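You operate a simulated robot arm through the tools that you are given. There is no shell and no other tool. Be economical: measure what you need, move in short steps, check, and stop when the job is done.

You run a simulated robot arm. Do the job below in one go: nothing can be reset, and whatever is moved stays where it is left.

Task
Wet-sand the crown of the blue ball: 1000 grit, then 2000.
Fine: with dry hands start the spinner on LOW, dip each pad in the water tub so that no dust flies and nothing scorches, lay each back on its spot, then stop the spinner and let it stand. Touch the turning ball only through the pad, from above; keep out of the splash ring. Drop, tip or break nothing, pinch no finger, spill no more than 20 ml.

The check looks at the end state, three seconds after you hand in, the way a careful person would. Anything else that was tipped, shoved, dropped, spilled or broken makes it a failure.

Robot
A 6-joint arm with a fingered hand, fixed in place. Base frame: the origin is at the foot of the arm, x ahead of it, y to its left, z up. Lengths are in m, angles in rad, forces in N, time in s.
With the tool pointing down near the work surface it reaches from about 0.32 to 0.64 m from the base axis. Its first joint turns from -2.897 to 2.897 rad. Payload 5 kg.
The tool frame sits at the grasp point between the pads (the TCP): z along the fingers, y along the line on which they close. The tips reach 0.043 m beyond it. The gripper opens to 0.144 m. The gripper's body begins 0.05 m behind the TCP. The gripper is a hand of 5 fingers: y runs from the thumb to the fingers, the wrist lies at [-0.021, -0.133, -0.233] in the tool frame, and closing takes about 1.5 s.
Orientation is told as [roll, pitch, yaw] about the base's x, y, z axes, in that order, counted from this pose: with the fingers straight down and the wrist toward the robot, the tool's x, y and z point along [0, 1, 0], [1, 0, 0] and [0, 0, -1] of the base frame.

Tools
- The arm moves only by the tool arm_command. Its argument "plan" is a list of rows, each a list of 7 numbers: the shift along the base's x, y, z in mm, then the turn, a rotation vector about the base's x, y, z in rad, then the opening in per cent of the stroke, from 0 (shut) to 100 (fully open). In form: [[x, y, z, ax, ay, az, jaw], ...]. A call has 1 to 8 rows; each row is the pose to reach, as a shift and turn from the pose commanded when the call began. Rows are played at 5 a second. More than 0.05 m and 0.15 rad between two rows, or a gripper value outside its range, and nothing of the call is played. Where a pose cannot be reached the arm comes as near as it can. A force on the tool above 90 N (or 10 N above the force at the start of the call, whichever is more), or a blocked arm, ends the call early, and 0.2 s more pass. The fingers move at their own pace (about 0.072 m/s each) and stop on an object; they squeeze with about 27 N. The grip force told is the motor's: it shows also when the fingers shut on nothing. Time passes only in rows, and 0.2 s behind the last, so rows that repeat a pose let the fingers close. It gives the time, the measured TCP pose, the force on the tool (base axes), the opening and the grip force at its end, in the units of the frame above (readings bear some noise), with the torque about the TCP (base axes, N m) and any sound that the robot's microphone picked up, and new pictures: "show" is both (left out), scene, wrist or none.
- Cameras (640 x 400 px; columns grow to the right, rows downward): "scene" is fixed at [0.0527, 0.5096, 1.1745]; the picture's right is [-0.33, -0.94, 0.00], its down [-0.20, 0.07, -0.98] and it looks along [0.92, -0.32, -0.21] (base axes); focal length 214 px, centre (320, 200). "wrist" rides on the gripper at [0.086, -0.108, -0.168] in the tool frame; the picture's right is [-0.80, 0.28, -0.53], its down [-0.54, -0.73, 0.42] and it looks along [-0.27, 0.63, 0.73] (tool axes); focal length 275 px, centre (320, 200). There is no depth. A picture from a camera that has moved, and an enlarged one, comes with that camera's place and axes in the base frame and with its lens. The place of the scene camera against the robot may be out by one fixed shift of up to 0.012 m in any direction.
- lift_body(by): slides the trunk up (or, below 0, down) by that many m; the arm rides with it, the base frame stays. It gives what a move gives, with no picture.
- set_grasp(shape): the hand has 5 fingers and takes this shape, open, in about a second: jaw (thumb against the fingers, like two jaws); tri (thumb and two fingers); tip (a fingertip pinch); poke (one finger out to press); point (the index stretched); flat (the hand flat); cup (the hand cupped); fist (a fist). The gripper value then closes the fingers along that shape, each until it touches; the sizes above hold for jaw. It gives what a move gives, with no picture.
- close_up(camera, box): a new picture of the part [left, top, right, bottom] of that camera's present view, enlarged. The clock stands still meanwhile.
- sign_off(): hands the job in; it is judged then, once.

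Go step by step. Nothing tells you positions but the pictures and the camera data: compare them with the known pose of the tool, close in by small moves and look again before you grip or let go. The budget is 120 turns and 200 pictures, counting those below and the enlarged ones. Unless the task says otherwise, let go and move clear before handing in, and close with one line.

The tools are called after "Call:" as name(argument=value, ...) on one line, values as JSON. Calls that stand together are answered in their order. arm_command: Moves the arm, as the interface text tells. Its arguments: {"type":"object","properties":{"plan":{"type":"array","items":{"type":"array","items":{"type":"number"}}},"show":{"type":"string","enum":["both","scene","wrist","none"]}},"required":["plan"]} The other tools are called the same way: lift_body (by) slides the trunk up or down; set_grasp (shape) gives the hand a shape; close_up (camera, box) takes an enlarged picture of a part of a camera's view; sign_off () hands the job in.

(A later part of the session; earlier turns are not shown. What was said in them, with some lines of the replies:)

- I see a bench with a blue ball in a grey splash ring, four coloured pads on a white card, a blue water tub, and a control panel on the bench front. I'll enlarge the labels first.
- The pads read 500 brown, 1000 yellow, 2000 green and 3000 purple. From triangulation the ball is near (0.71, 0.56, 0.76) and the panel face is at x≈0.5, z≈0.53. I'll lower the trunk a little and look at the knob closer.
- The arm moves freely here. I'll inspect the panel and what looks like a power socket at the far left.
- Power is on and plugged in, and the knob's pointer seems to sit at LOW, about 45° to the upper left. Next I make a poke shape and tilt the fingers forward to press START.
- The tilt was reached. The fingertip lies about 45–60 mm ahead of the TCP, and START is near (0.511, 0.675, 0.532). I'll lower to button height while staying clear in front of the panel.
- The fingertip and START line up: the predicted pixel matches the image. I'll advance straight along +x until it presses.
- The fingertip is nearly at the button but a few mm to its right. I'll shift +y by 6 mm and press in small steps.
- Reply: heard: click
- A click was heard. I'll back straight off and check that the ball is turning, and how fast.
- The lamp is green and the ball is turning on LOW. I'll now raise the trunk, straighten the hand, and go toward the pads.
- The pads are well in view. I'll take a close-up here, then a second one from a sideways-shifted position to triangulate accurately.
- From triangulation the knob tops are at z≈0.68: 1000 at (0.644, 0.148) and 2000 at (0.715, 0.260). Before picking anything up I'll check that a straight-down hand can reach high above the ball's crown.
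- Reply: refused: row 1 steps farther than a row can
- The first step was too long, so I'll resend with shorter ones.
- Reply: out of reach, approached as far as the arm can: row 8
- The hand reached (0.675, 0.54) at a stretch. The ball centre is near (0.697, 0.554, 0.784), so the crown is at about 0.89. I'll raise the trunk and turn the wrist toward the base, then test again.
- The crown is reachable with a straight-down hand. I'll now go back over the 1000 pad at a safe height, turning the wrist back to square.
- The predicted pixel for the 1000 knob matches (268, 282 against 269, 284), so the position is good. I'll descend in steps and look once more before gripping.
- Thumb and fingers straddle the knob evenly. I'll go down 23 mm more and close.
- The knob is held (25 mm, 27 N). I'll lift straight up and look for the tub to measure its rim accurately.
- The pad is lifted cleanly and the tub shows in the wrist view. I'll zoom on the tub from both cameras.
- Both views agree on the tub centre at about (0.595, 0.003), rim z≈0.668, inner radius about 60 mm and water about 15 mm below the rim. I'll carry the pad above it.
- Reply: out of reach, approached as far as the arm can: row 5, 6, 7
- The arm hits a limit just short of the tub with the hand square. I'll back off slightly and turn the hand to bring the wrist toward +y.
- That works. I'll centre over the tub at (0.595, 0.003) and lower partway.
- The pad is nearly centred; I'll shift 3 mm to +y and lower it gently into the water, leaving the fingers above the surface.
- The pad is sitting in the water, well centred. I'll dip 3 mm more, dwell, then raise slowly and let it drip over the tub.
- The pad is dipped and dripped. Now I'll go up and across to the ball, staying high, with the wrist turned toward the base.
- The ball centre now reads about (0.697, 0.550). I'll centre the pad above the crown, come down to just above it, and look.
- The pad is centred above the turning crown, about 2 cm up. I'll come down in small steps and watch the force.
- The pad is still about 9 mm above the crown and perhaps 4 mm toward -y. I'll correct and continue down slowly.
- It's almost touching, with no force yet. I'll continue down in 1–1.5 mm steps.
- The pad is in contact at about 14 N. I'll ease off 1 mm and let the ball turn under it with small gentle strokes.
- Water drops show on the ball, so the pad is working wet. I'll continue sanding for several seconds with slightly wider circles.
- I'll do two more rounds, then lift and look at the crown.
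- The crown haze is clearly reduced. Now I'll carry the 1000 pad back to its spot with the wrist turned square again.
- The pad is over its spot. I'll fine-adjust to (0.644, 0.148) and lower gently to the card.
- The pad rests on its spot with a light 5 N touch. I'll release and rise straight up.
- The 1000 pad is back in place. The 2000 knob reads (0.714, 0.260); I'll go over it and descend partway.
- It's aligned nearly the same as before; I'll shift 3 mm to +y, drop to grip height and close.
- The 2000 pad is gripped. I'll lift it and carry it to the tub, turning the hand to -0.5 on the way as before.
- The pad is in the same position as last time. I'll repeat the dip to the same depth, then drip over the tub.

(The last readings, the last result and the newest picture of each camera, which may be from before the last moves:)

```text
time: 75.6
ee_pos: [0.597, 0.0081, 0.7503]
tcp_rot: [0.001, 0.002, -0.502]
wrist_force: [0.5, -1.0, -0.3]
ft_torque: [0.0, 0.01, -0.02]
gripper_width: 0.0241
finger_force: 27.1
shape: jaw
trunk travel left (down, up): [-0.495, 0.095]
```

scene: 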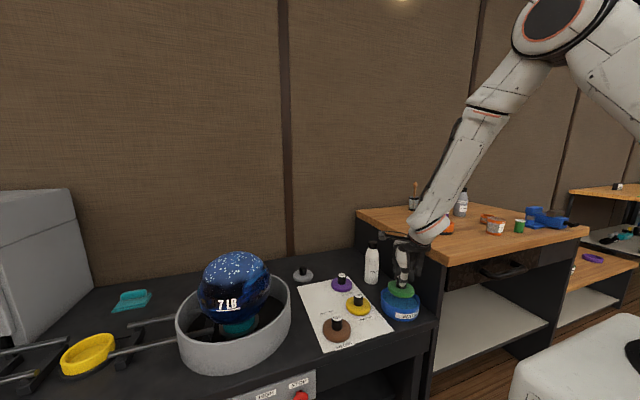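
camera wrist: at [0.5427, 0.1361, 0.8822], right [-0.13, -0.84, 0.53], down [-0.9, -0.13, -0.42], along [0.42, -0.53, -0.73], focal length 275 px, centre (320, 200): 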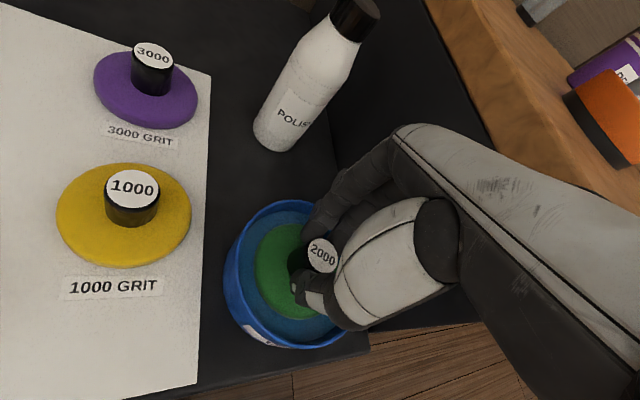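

The green pad is dipped and dripped. I'll follow the same high route to the ball, ending just above the crown.

Call:
arm_command(plan=[[0, 0, 45, 0, 0, 0, 0], [0, 10, 90, 0, 0, 0.1, 0], [5, 25, 135, 0, 0, 0.2, 0], [10, 45, 180, 0, 0, 0.3, 0], [15, 70, 220, 0, 0, 0.42, 0], [20, 105, 250, 0, 0, 0.54, 0], [25, 145, 270, 0, 0, 0.66, 0], [30, 190, 280, 0, 0, 0.78, 0]], show="none")

Call:
arm_command(plan=[[5, 45, 0, 0, 0, 0.08, 0], [15, 90, 0, 0, 0, 0.16, 0], [25, 135, 0, 0, 0, 0.24, 0], [35, 180, 0, 0, 0, 0.32, 0], [45, 225, 0, 0, 0, 0.38, 0], [55, 270, 0, 0, 0, 0.38, 0], [65, 315, 0, 0, 0, 0.38, 0], [73, 355, 0, 0, 0, 0.38, 0]], show="none")

Call:
arm_command(plan=[[0, 0, -25, 0, 0, 0, 0], [0, 0, -50, 0, 0, 0, 0], [0, 0, -70, 0, 0, 0, 0], [0, 0, -80, 0, 0, 0, 0]], show="none")

Call:
close_up(camera="scene", box=[170, 190, 310, 340])

```text
time: 77.4
ee_pos: [0.6277, 0.2002, 1.0307]
tcp_rot: [0.002, 0.003, 0.28]
wrist_force: [0.0, -0.2, -0.9]
ft_torque: [0.01, -0.03, 0.02]
gripper_width: 0.0238
finger_force: 27.3
shape: jaw
trunk travel left (down, up): [-0.495, 0.095]
```

```text
time: 79.2
ee_pos: [0.6982, 0.5551, 1.0302]
tcp_rot: [0.001, 0.004, 0.66]
wrist_force: [1.0, 0.1, -0.3]
ft_torque: [-0.01, 0.02, 0.0]
gripper_width: 0.0241
finger_force: 26.3
shape: jaw
trunk travel left (down, up): [-0.495, 0.095]
```

```text
time: 80.2
ee_pos: [0.698, 0.553, 0.95]
tcp_rot: [0.0, 0.0, 0.659]
wrist_force: [0.5, -0.3, -1.3]
ft_torque: [0.01, 0.01, 0.01]
gripper_width: 0.0242
finger_force: 26.5
shape: jaw
trunk travel left (down, up): [-0.495, 0.095]
```

```text
2.67 times, centred on (240, 265) of scene
camera zoom: at [0.0527, 0.5096, 1.1745], right [-0.33, -0.94, 0.0], down [-0.2, 0.07, -0.98], along [0.92, -0.32, -0.21], focal length 572 px, centre (533, 27)
```

zoom: 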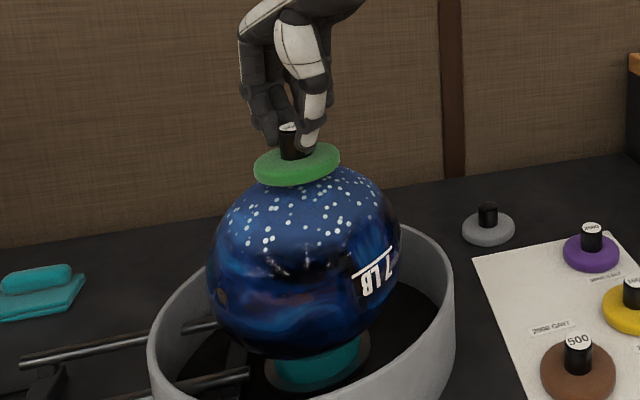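

The pad is just above the crown. I'll touch down in fine steps.

Call:
arm_command(plan=[[1, 1, -3, 0, 0, 0, 0], [1, 1, -6, 0, 0, 0, 0], [1, 1, -7.5, 0, 0, 0, 0], [1, 1, -8.5, 0, 0, 0, 0], [1, 1, -9.2, 0, 0, 0, 0], [1, 1, -9.2, 0, 0, 0, 0]], show="none")

```text
time: 81.6
ee_pos: [0.7, 0.5553, 0.9406]
tcp_rot: [0.001, 0.001, 0.659]
wrist_force: [0.2, -0.2, 1.6]
ft_torque: [0.04, -0.05, 0.0]
gripper_width: 0.0238
finger_force: 27.1
shape: jaw
trunk travel left (down, up): [-0.495, 0.095]
```

Call:
arm_command(plan=[[0, 0, -0.8, 0, 0, 0, 0], [0, 0, -1.5, 0, 0, 0, 0], [0, 0, -1.5, 0, 0, 0, 0]], show="none")

```text
time: 82.4
ee_pos: [0.7004, 0.555, 0.941]
tcp_rot: [0.0, -0.003, 0.66]
wrist_force: [2.0, -0.2, 4.7]
ft_torque: [-0.09, -0.17, 0.03]
gripper_width: 0.0243
finger_force: 26.9
shape: jaw
trunk travel left (down, up): [-0.495, 0.095]
```

There's contact at about 5 N. I'll press half a millimetre more and sand with the same small circles as with the 1000 pad.

Call:
arm_command(plan=[[10, 0, -0.7, 0, 0, 0, 0], [7, 7, -0.7, 0, 0, 0, 0], [0, 10, -0.7, 0, 0, 0, 0], [-7, 7, -0.7, 0, 0, 0, 0], [-10, 0, -0.7, 0, 0, 0, 0], [-7, -7, -0.7, 0, 0, 0, 0], [0, -10, -0.7, 0, 0, 0, 0], [0, 0, -0.7, 0, 0, 0, 0]], show="none")

Call:
arm_command(plan=[[10, 0, 0, 0, 0, 0, 0], [7, 7, 0, 0, 0, 0, 0], [0, 10, 0, 0, 0, 0, 0], [-7, 7, 0, 0, 0, 0, 0], [-10, 0, 0, 0, 0, 0, 0], [-7, -7, 0, 0, 0, 0, 0], [0, -10, 0, 0, 0, 0, 0], [0, 0, 0, 0, 0, 0, 0]], show="none")

Call:
arm_command(plan=[[12, 0, 0, 0, 0, 0, 0], [8, 8, 0, 0, 0, 0, 0], [0, 12, 0, 0, 0, 0, 0], [-8, 8, 0, 0, 0, 0, 0], [-12, 0, 0, 0, 0, 0, 0], [-8, -8, 0, 0, 0, 0, 0], [0, -12, 0, 0, 0, 0, 0], [0, 0, 0, 0, 0, 0, 0]], show="none")

Call:
close_up(camera="scene", box=[170, 190, 310, 340])

```text
time: 84.2
ee_pos: [0.6996, 0.5547, 0.9407]
tcp_rot: [0.001, -0.001, 0.657]
wrist_force: [-2.2, -1.9, 17.1]
ft_torque: [-0.13, 0.1, -0.01]
gripper_width: 0.0252
finger_force: 27.0
shape: jaw
trunk travel left (down, up): [-0.495, 0.095]
```

```text
time: 86.0
ee_pos: [0.6992, 0.5552, 0.9399]
tcp_rot: [0.0, -0.001, 0.66]
wrist_force: [-1.6, 2.7, 12.3]
ft_torque: [0.18, -0.13, 0.07]
gripper_width: 0.0255
finger_force: 26.6
shape: jaw
trunk travel left (down, up): [-0.495, 0.095]
```

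```text
time: 87.8
ee_pos: [0.699, 0.5555, 0.9407]
tcp_rot: [0.0, 0.002, 0.66]
wrist_force: [-0.8, 3.1, 9.6]
ft_torque: [0.18, -0.12, 0.08]
gripper_width: 0.0252
finger_force: 26.9
shape: jaw
trunk travel left (down, up): [-0.495, 0.095]
```

```text
2.67 times, centred on (240, 265) of scene
camera zoom: at [0.0527, 0.5096, 1.1745], right [-0.33, -0.94, 0.0], down [-0.2, 0.07, -0.98], along [0.92, -0.32, -0.21], focal length 572 px, centre (533, 27)
```

zoom: 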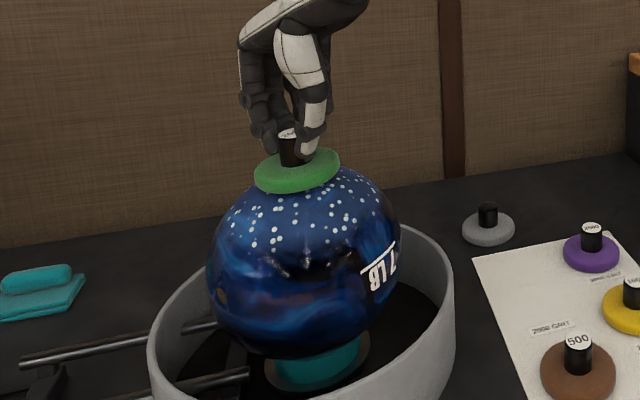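

I'll do two more rounds, then lift and check the crown and that the ball is still turning.

Call:
arm_command(plan=[[10, 0, 0, 0, 0, 0, 0], [7, 7, 0, 0, 0, 0, 0], [0, 10, 0, 0, 0, 0, 0], [-7, 7, 0, 0, 0, 0, 0], [-10, 0, 0, 0, 0, 0, 0], [-7, -7, 0, 0, 0, 0, 0], [0, -10, 0, 0, 0, 0, 0], [0, 0, 0, 0, 0, 0, 0]], show="none")

Call:
arm_command(plan=[[6, 0, 0, 0, 0, 0, 0], [0, 6, 0, 0, 0, 0, 0], [-6, 0, 0, 0, 0, 0, 0], [0, -6, 0, 0, 0, 0, 0], [6, 0, 0, 0, 0, 0, 0], [0, 6, 0, 0, 0, 0, 0], [0, 0, 0, 0, 0, 0, 0]], show="none")

Call:
close_up(camera="scene", box=[170, 190, 310, 340])

Call:
arm_command(plan=[[0, 0, 10, 0, 0, 0, 0], [0, 0, 30, 0, 0, 0, 0], [0, 0, 70, 0, 0, 0, 0], [0, -20, 100, 0, 0, 0, 0]], show="none")

Call:
close_up(camera="scene", box=[170, 190, 310, 340])

Call:
close_up(camera="wrist", box=[90, 170, 350, 400])

```text
time: 89.6
ee_pos: [0.6995, 0.555, 0.9398]
tcp_rot: [0.001, -0.001, 0.659]
wrist_force: [-1.8, -0.3, 10.5]
ft_torque: [-0.02, 0.08, 0.0]
gripper_width: 0.0251
finger_force: 27.0
shape: jaw
trunk travel left (down, up): [-0.495, 0.095]
```

```text
time: 91.2
ee_pos: [0.6999, 0.5546, 0.9394]
tcp_rot: [-0.001, 0.001, 0.66]
wrist_force: [-1.9, 0.9, 9.6]
ft_torque: [0.09, -0.02, 0.03]
gripper_width: 0.0252
finger_force: 27.3
shape: jaw
trunk travel left (down, up): [-0.495, 0.095]
```

```text
2.67 times, centred on (240, 265) of scene
camera zoom: at [0.0527, 0.5096, 1.1745], right [-0.33, -0.94, 0.0], down [-0.2, 0.07, -0.98], along [0.92, -0.32, -0.21], focal length 572 px, centre (533, 27)
```

zoom: 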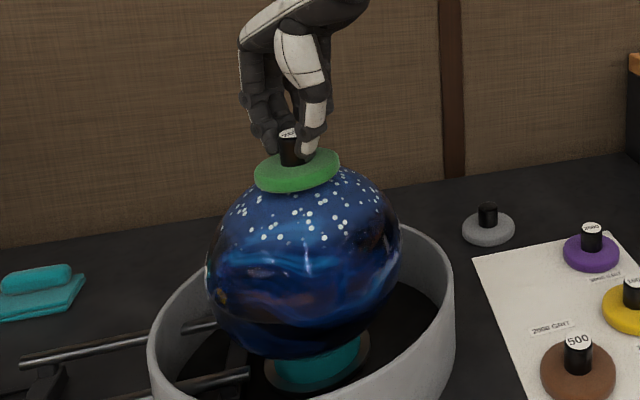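

```text
time: 92.2
ee_pos: [0.7, 0.535, 1.0404]
tcp_rot: [0.001, 0.001, 0.661]
wrist_force: [0.5, 0.6, 0.0]
ft_torque: [-0.01, -0.01, -0.02]
gripper_width: 0.0247
finger_force: 27.0
shape: jaw
trunk travel left (down, up): [-0.495, 0.095]
```

```text
2.67 times, centred on (240, 265) of scene
camera zoom: at [0.0527, 0.5096, 1.1745], right [-0.33, -0.94, 0.0], down [-0.2, 0.07, -0.98], along [0.92, -0.32, -0.21], focal length 572 px, centre (533, 27)
```

zoom: 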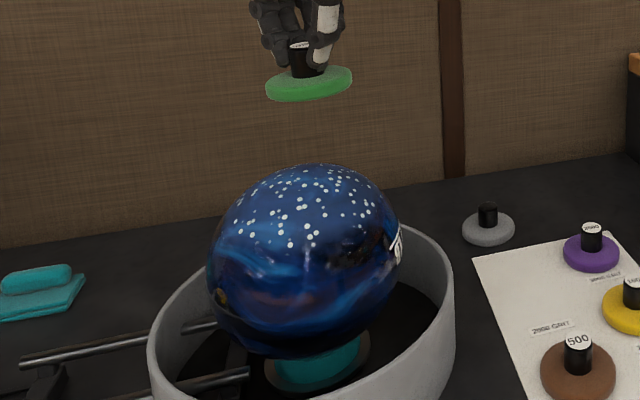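

```text
1.74 times, centred on (220, 285) of wrist
camera zoom: at [0.5626, 0.5368, 1.2073], right [0.71, -0.45, 0.53], down [-0.24, -0.87, -0.42], along [0.66, 0.17, -0.73], focal length 479 px, centre (494, 52)
```

zoom: 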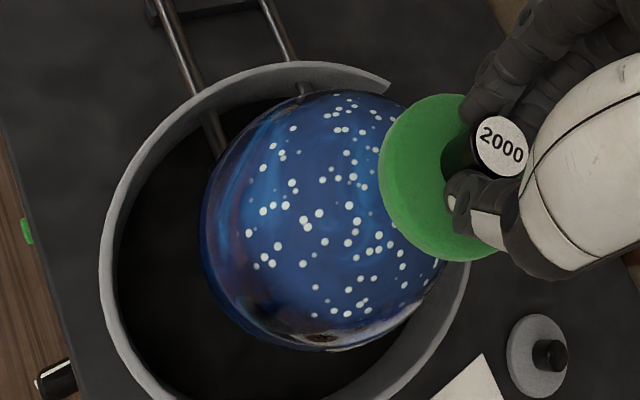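

The crown is visibly glossier than after 1000, with the swirl showing through. I'll carry the 2000 pad back to (0.715, 0.262).

Call:
arm_command(plan=[[2, -45, 0, 0, 0, -0.13, 0], [4, -90, 0, 0, 0, -0.26, 0], [6, -135, -5, 0, 0, -0.39, 0], [8, -180, -20, 0, 0, -0.52, 0], [11, -220, -45, 0, 0, -0.62, 0], [13, -250, -80, 0, 0, -0.66, 0], [15, -270, -120, 0, 0, -0.66, 0], [15, -273, -165, 0, 0, -0.66, 0]], show="none")

Call:
arm_command(plan=[[0, 0, -40, 0, 0, 0, 0], [0, 0, -80, 0, 0, 0, 0], [0, 0, -120, 0, 0, 0, 0], [0, 0, -140, 0, 0, 0, 0], [0, 0, -140, 0, 0, 0, 0]])

```text
time: 94.0
ee_pos: [0.7175, 0.26, 0.8737]
tcp_rot: [0.002, 0.0, 0.001]
wrist_force: [0.6, 0.1, -0.2]
ft_torque: [0.0, -0.01, -0.03]
gripper_width: 0.0246
finger_force: 26.5
shape: jaw
trunk travel left (down, up): [-0.495, 0.095]
```

```text
time: 95.2
ee_pos: [0.7152, 0.2624, 0.7343]
tcp_rot: [0.001, -0.001, -0.002]
wrist_force: [0.5, 0.4, -0.7]
ft_torque: [-0.01, -0.02, 0.0]
gripper_width: 0.0249
finger_force: 26.4
shape: jaw
trunk travel left (down, up): [-0.495, 0.095]
camera wrist: at [0.6069, 0.3485, 0.9023], right [0.28, -0.8, 0.53], down [-0.73, -0.54, -0.42], along [0.63, -0.27, -0.73], focal length 275 px, centre (320, 200)
```

scene: 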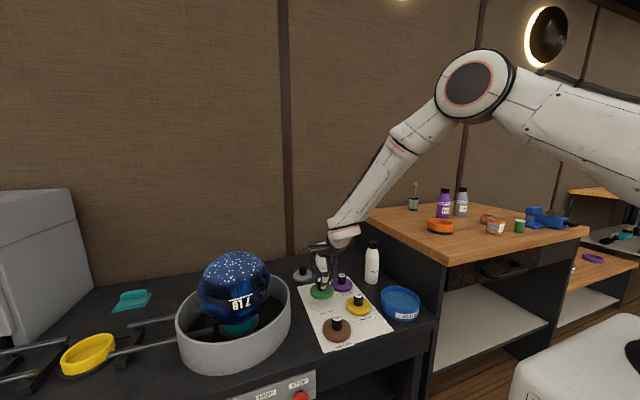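
wrist: 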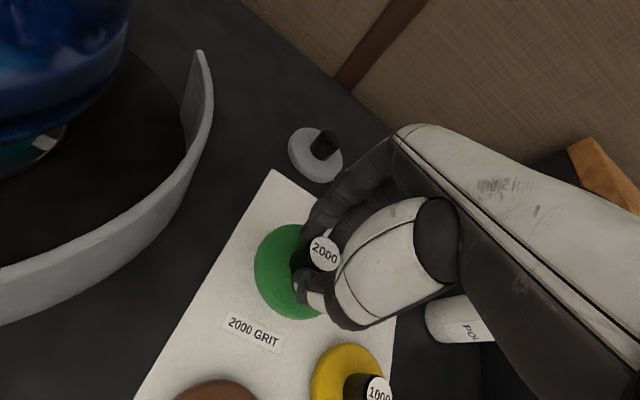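

The pad is over its spot. I'll lower gently until it touches the card.

Call:
arm_command(plan=[[0, 0.5, -14, 0, 0, 0, 0], [0, 0.5, -27, 0, 0, 0, 0], [0, 0.5, -34, 0, 0, 0, 0], [0, 0.5, -37, 0, 0, 0, 0], [0, 0.5, -38.5, 0, 0, 0, 0], [0, 0.5, -39.5, 0, 0, 0, 0]], show="none")

```text
time: 96.6
ee_pos: [0.7166, 0.2632, 0.6942]
tcp_rot: [0.003, 0.002, -0.002]
wrist_force: [-1.0, -0.4, 1.4]
ft_torque: [0.01, -0.1, -0.05]
gripper_width: 0.0248
finger_force: 27.1
shape: jaw
trunk travel left (down, up): [-0.495, 0.095]
```

Call:
arm_command(plan=[[-1, 0, -0.8, 0, 0, 0, 0], [-1, 0, -1.6, 0, 0, 0, 0], [-1, 0, -1.6, 0, 0, 0, 0]], show="none")

Call:
close_up(camera="scene", box=[280, 240, 420, 350])

```text
time: 97.4
ee_pos: [0.7141, 0.2618, 0.6928]
tcp_rot: [0.0, 0.001, -0.001]
wrist_force: [-0.6, -1.5, 5.6]
ft_torque: [-0.01, -0.26, -0.01]
gripper_width: 0.0247
finger_force: 27.0
shape: jaw
trunk travel left (down, up): [-0.495, 0.095]
```

```text
3.64 times, centred on (350, 295) of scene
camera zoom: at [0.0527, 0.5096, 1.1745], right [-0.33, -0.94, 0.0], down [-0.2, 0.07, -0.98], along [0.92, -0.32, -0.21], focal length 780 px, centre (211, -146)
```

zoom: 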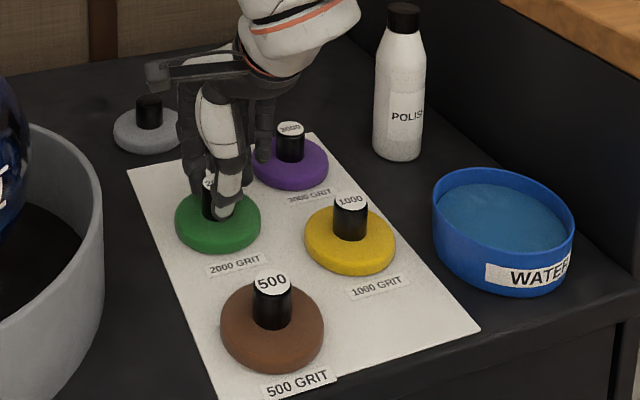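

The pad rests on its spot with a light 5 N touch. I'll release, rise, and check.

Call:
arm_command(plan=[[0, 0, 0, 0, 0, 0, 20], [0, 0, 0, 0, 0, 0, 40], [0, 0, 0, 0, 0, 0, 60], [0, 0, 0, 0, 0, 0, 60], [0, 0, 0, 0, 0, 0, 60], [0, 0, 15, 0, 0, 0, 60], [0, 0, 45, 0, 0, 0, 60], [0, 0, 90, 0, 0, 0, 60]])

Call:
close_up(camera="scene", box=[280, 240, 420, 350])

```text
time: 99.2
ee_pos: [0.7137, 0.2632, 0.7814]
tcp_rot: [0.001, 0.003, 0.001]
wrist_force: [-1.1, -0.6, -1.2]
ft_torque: [0.07, -0.02, 0.01]
gripper_width: 0.0861
finger_force: 0.1
shape: jaw
trunk travel left (down, up): [-0.495, 0.095]
camera wrist: at [0.6057, 0.3498, 0.9494], right [0.28, -0.8, 0.53], down [-0.73, -0.54, -0.42], along [0.62, -0.27, -0.73], focal length 275 px, centre (320, 200)
```

scene: 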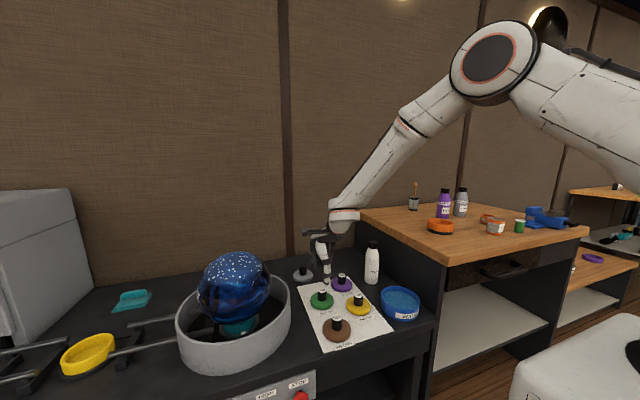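
wrist: 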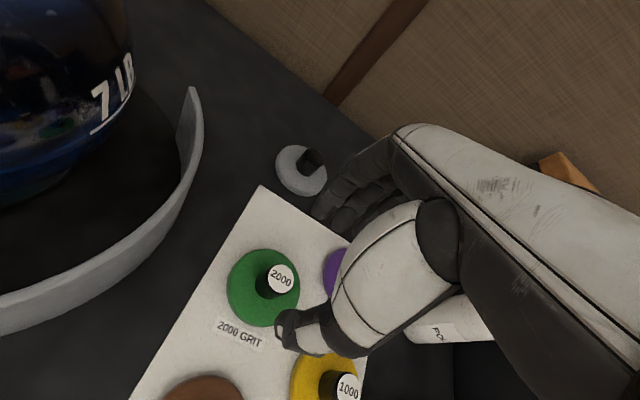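

```text
3.64 times, centred on (350, 295) of scene
camera zoom: at [0.0527, 0.5096, 1.1745], right [-0.33, -0.94, 0.0], down [-0.2, 0.07, -0.98], along [0.92, -0.32, -0.21], focal length 780 px, centre (211, -146)
```

zoom: 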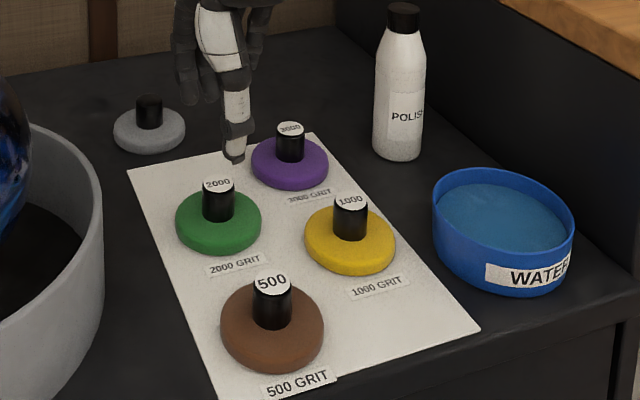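

Both pads are back on their labels and nothing else has moved. Now I'll retract to in front of the bench to press STOP.

Call:
arm_command(plan=[[-10, 0, 40, 0, 0, 0, 60], [-50, 0, 70, 0, 0, 0, 60], [-95, 0, 90, 0, 0, 0, 60], [-140, 5, 100, 0, 0, 0, 60], [-188, 10, 100, 0, 0, 0, 60], [-236, 20, 100, 0, 0, 0, 60], [-284, 30, 100, 0, 0, 0, 60], [-330, 45, 100, 0, 0, 0, 60]], show="none")

Call:
arm_command(plan=[[-20, 30, 0, 0, 0, 0, 60], [-45, 60, 0, 0, 0, 0, 60], [-45, 91, 0, 0, 0, 0, 60]], show="none")

Call:
set_grasp(shape="poke")

Call:
arm_command(plan=[[-5, 0, 0, 0, -0.14, 0, 100], [-10, 0, 0, 0, -0.28, 0, 100], [-15, 0, 0, 0, -0.42, 0, 100], [-20, 0, 0, 0, -0.56, 0, 100], [-25, 0, 0, 0, -0.7, 0, 100], [-30, 0, 0, 0, -0.84, 0, 100], [-35, 0, 0, 0, -0.98, 0, 100], [-40, 0, 0, 0, -1.1, 0, 100]])

```text
time: 101.0
ee_pos: [0.3853, 0.3072, 0.8833]
tcp_rot: [0.002, -0.001, -0.002]
wrist_force: [0.5, -0.3, 0.4]
ft_torque: [0.04, 0.02, -0.01]
gripper_width: 0.086
finger_force: 0.1
shape: jaw
trunk travel left (down, up): [-0.495, 0.095]
```

```text
time: 101.8
ee_pos: [0.3403, 0.3979, 0.8819]
tcp_rot: [0.0, 0.001, 0.0]
wrist_force: [-0.1, 0.2, 0.3]
ft_torque: [0.02, 0.02, -0.01]
gripper_width: 0.0862
finger_force: 0.0
shape: jaw
trunk travel left (down, up): [-0.495, 0.095]
```

```text
time: 102.7
ee_pos: [0.3397, 0.3978, 0.8818]
tcp_rot: [0.0, -0.002, -0.001]
wrist_force: [-0.4, 0.5, 0.6]
ft_torque: [-0.02, 0.03, 0.0]
gripper_width: 0.0002
finger_force: 0.0
shape: poke
trunk travel left (down, up): [-0.495, 0.095]
```

```text
time: 104.5
ee_pos: [0.2992, 0.3993, 0.8832]
tcp_rot: [0.002, -1.101, -0.005]
wrist_force: [-0.2, 0.2, -0.7]
ft_torque: [-0.01, 0.04, 0.01]
gripper_width: 0.0
finger_force: 0.0
shape: poke
trunk travel left (down, up): [-0.495, 0.095]
camera wrist: at [0.1013, 0.4849, 0.8614], right [-0.35, -0.8, 0.49], down [0.05, -0.54, -0.84], along [0.94, -0.27, 0.23], focal length 275 px, centre (320, 200)
```

scene: 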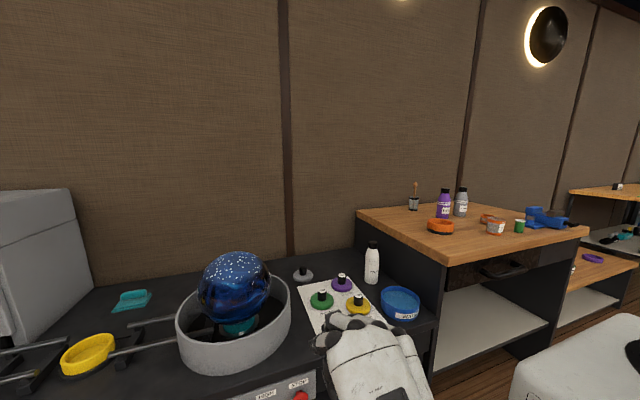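
wrist: 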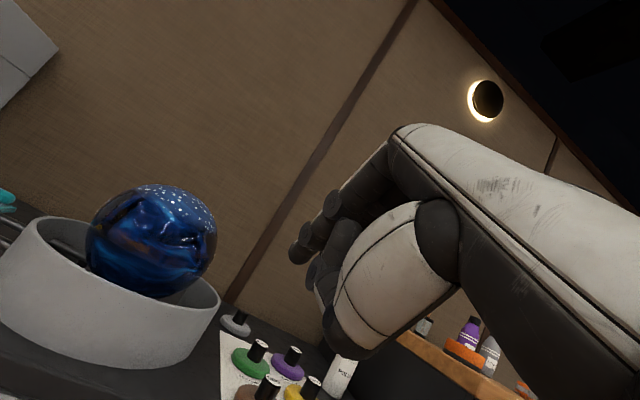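

Clear of the bench. I'll lower the trunk to panel height and look at STOP.

Call:
lift_body(by=-0.3)

Call:
arm_command(plan=[[20, 0, -20, 0, 0, 0, 100], [40, 0, -35, 0, 0, 0, 100], [60, 0, -35, 0, 0, 0, 100]])

```text
time: 107.5
ee_pos: [0.3003, 0.3986, 0.5838]
tcp_rot: [0.001, -1.099, -0.003]
wrist_force: [-0.1, 0.6, 0.0]
ft_torque: [0.02, 0.0, -0.01]
gripper_width: 0.0002
finger_force: 0.1
shape: poke
trunk travel left (down, up): [-0.195, 0.395]
```

```text
time: 108.3
ee_pos: [0.3595, 0.3988, 0.5484]
tcp_rot: [0.003, -1.099, 0.001]
wrist_force: [0.0, 0.3, -0.2]
ft_torque: [0.04, 0.02, -0.02]
gripper_width: 0.0003
finger_force: 0.1
shape: poke
trunk travel left (down, up): [-0.195, 0.395]
camera wrist: at [0.1619, 0.4845, 0.5267], right [-0.35, -0.8, 0.49], down [0.05, -0.54, -0.84], along [0.94, -0.27, 0.23], focal length 275 px, centre (320, 200)
```

scene: 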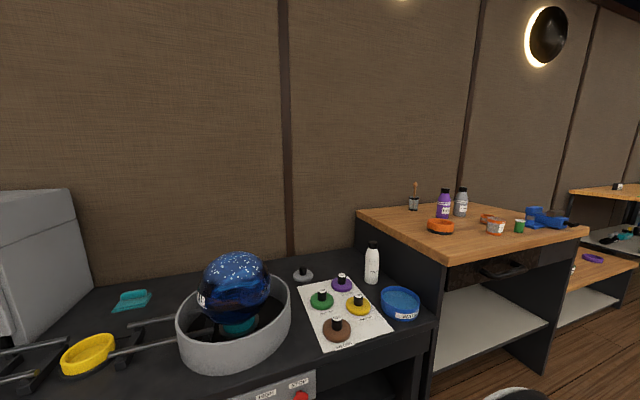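
wrist: 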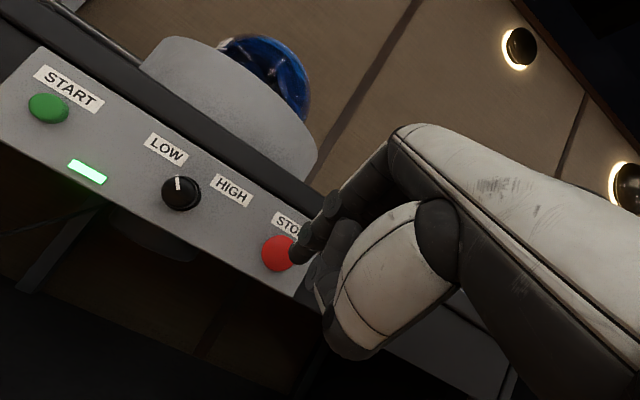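

The pointer is confirmed at LOW and STOP is a little lower than estimated. I'll drop 13 mm and advance to just short of it.

Call:
arm_command(plan=[[15, 0, -13, 0, 0, 0, 100], [40, 0, -13, 0, 0, 0, 100], [60, 0, -13, 0, 0, 0, 100]], show="wrist")

```text
time: 109.1
ee_pos: [0.4196, 0.4005, 0.5338]
tcp_rot: [0.003, -1.1, -0.001]
wrist_force: [0.7, 0.7, 0.0]
ft_torque: [0.02, -0.04, -0.03]
gripper_width: 0.0001
finger_force: 0.0
shape: poke
trunk travel left (down, up): [-0.195, 0.395]
camera wrist: at [0.2224, 0.4854, 0.5132], right [-0.35, -0.8, 0.49], down [0.05, -0.54, -0.84], along [0.94, -0.27, 0.23], focal length 275 px, centre (320, 200)
```

wrist: 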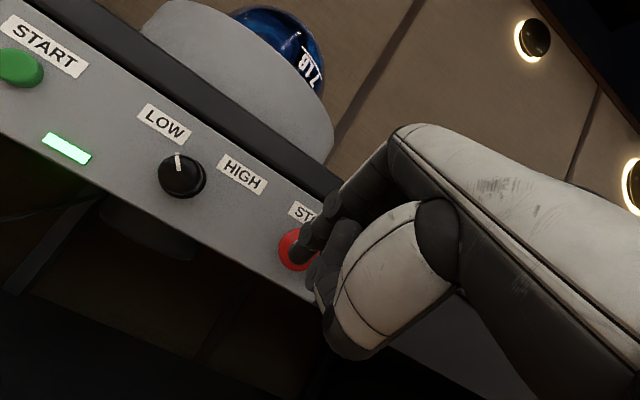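

The fingertip is right over the red button. I'll press in small steps.

Call:
arm_command(plan=[[6, 0, 0, 0, 0, 0, 100], [12, 0, 0, 0, 0, 0, 100], [17, 0, 0, 0, 0, 0, 100], [21, 0, 0, 0, 0, 0, 100], [25, 0, 0, 0, 0, 0, 100]], show="wrist")

```text
time: 110.3
ee_pos: [0.4445, 0.3996, 0.5338]
tcp_rot: [0.001, -1.102, -0.003]
wrist_force: [1.3, 0.1, -0.1]
ft_torque: [0.02, -0.01, -0.01]
gripper_width: 0.0
finger_force: 0.1
shape: poke
trunk travel left (down, up): [-0.195, 0.395]
camera wrist: at [0.2466, 0.4849, 0.5139], right [-0.35, -0.8, 0.49], down [0.05, -0.54, -0.84], along [0.94, -0.27, 0.23], focal length 275 px, centre (320, 200)
```

wrist: 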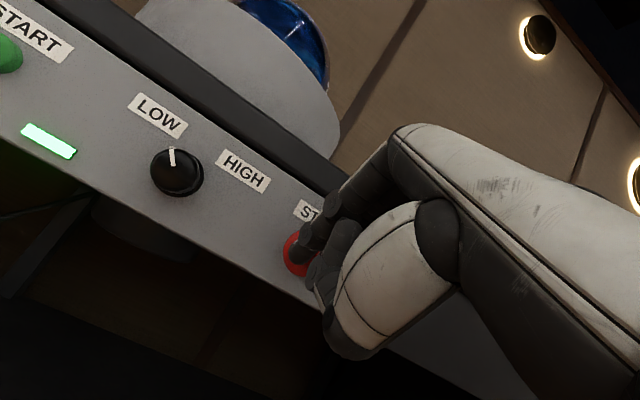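

Not pressed yet: the lamp is still green and there's no click. I'll go a little further.

Call:
arm_command(plan=[[4, 0, 0, 0, 0, 0, 100], [8, 0, 0, 0, 0, 0, 100], [11, 0, 0, 0, 0, 0, 100]], show="wrist")

```text
time: 111.1
ee_pos: [0.4545, 0.3987, 0.5356]
tcp_rot: [0.004, -1.099, -0.003]
wrist_force: [-16.5, -0.7, 3.9]
ft_torque: [0.03, 0.06, 0.06]
gripper_width: 0.0
finger_force: 0.1
shape: poke
trunk travel left (down, up): [-0.195, 0.395]
heard: click
camera wrist: at [0.2563, 0.4849, 0.514], right [-0.35, -0.8, 0.49], down [0.05, -0.54, -0.84], along [0.94, -0.27, 0.23], focal length 275 px, centre (320, 200)
```

wrist: 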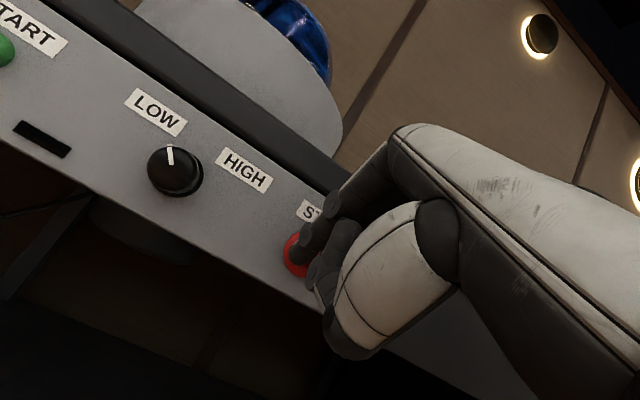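

A click was heard and the lamp is out. I'll back off and wait for the ball to come to rest, checking twice.

Call:
arm_command(plan=[[-40, 0, 0, 0, 0, 0, 100], [-80, 0, 0, 0, 0, 0, 100], [-120, 0, 0, 0, 0, 0, 100], [-120, 0, 0, 0, 0, 0, 100], [-120, 0, 0, 0, 0, 0, 100], [-120, 0, 0, 0, 0, 0, 100], [-120, 0, 0, 0, 0, 0, 100], [-120, 0, 0, 0, 0, 0, 100]], show="both")

Call:
arm_command(plan=[[0, 0, 0, 0, 0, 0, 100], [0, 0, 0, 0, 0, 0, 100], [0, 0, 0, 0, 0, 0, 100], [0, 0, 0, 0, 0, 0, 100], [0, 0, 0, 0, 0, 0, 100], [0, 0, 0, 0, 0, 0, 100], [0, 0, 0, 0, 0, 0, 100], [0, 0, 0, 0, 0, 0, 100]], show="none")

Call:
close_up(camera="scene", box=[160, 230, 330, 400])

Call:
arm_command(plan=[[0, 0, 0, 0, 0, 0, 100], [0, 0, 0, 0, 0, 0, 100], [0, 0, 0, 0, 0, 0, 100], [0, 0, 0, 0, 0, 0, 100], [0, 0, 0, 0, 0, 0, 100]], show="none")

Call:
close_up(camera="scene", box=[160, 230, 330, 400])

Call:
close_up(camera="scene", box=[280, 230, 440, 360])

```text
time: 112.9
ee_pos: [0.3358, 0.3978, 0.5357]
tcp_rot: [0.002, -1.1, -0.001]
wrist_force: [0.4, 0.9, -0.3]
ft_torque: [0.02, -0.01, -0.01]
gripper_width: 0.0
finger_force: 0.0
shape: poke
trunk travel left (down, up): [-0.195, 0.395]
camera wrist: at [0.1373, 0.4846, 0.5147], right [-0.35, -0.8, 0.49], down [0.05, -0.54, -0.84], along [0.94, -0.27, 0.23], focal length 275 px, centre (320, 200)
```

scene: 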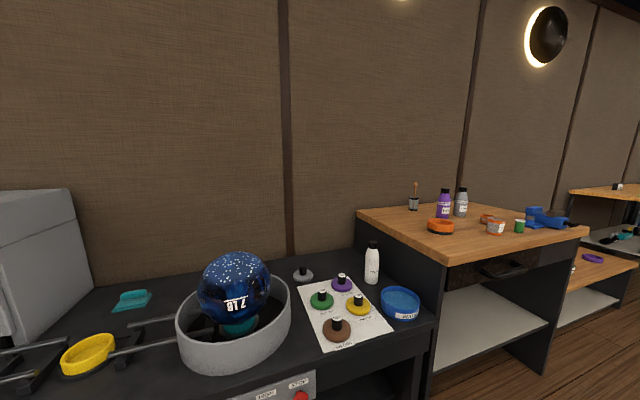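
wrist: 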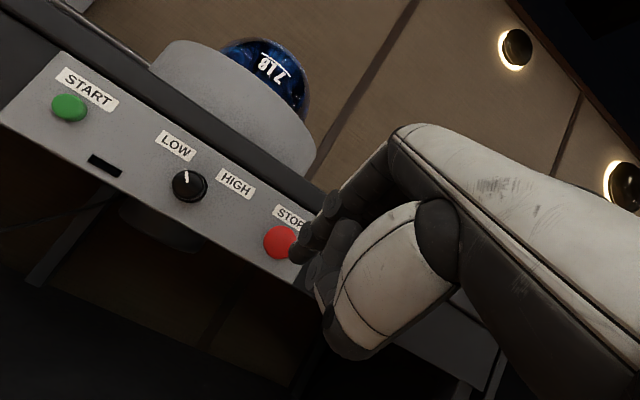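

```text
time: 114.7
ee_pos: [0.3351, 0.3984, 0.5361]
tcp_rot: [0.001, -1.101, -0.003]
wrist_force: [-0.8, 0.4, 1.2]
ft_torque: [0.0, 0.03, -0.02]
gripper_width: 0.0
finger_force: 0.2
shape: poke
trunk travel left (down, up): [-0.195, 0.395]
```

```text
2.35 times, centred on (245, 315) of scene
camera zoom: at [0.0527, 0.5096, 1.1745], right [-0.33, -0.94, 0.0], down [-0.2, 0.07, -0.98], along [0.92, -0.32, -0.21], focal length 505 px, centre (496, -71)
```

zoom: 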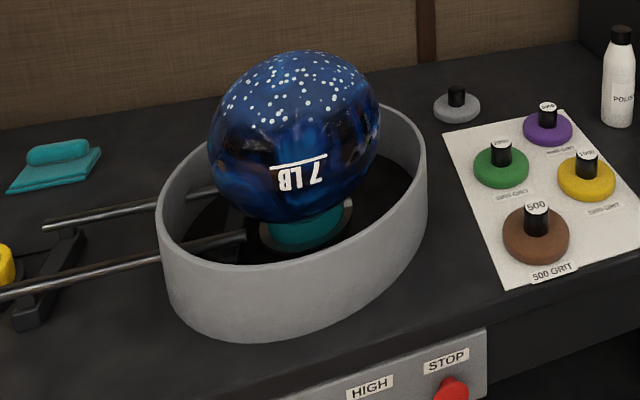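

```text
time: 115.9
ee_pos: [0.3354, 0.3979, 0.5346]
tcp_rot: [0.003, -1.1, 0.0]
wrist_force: [-0.5, 0.4, 0.0]
ft_torque: [0.01, 0.01, 0.03]
gripper_width: 0.0
finger_force: 0.1
shape: poke
trunk travel left (down, up): [-0.195, 0.395]
```

```text
2.35 times, centred on (245, 315) of scene
camera zoom: at [0.0527, 0.5096, 1.1745], right [-0.33, -0.94, 0.0], down [-0.2, 0.07, -0.98], along [0.92, -0.32, -0.21], focal length 505 px, centre (496, -71)
```

zoom: 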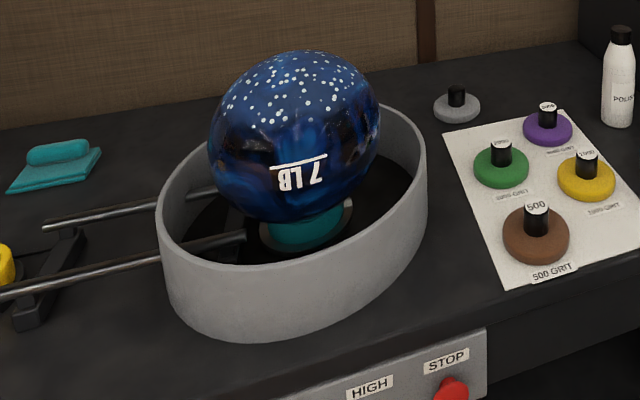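

```text
3.08 times, centred on (360, 295) of scene
camera zoom: at [0.0527, 0.5096, 1.1745], right [-0.33, -0.94, 0.0], down [-0.2, 0.07, -0.98], along [0.92, -0.32, -0.21], focal length 660 px, centre (197, -92)
```

zoom: 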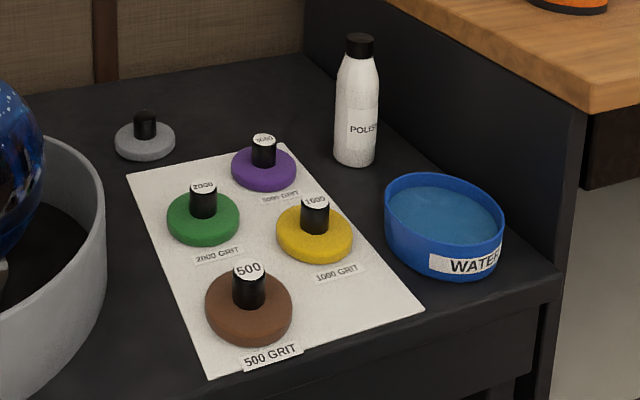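

The ball is at rest, the lamp is out, both pads are in their original places, nothing has spilled, and the hand is clear. I'll hand in.

Call:
sign_off()

```text
The job is handed in.
```

I wet-sanded the crown with 1000 and then 2000 grit on LOW, about 10 s each. Both dipped pads are back on their spots, and the spinner is stopped with the ball at rest.
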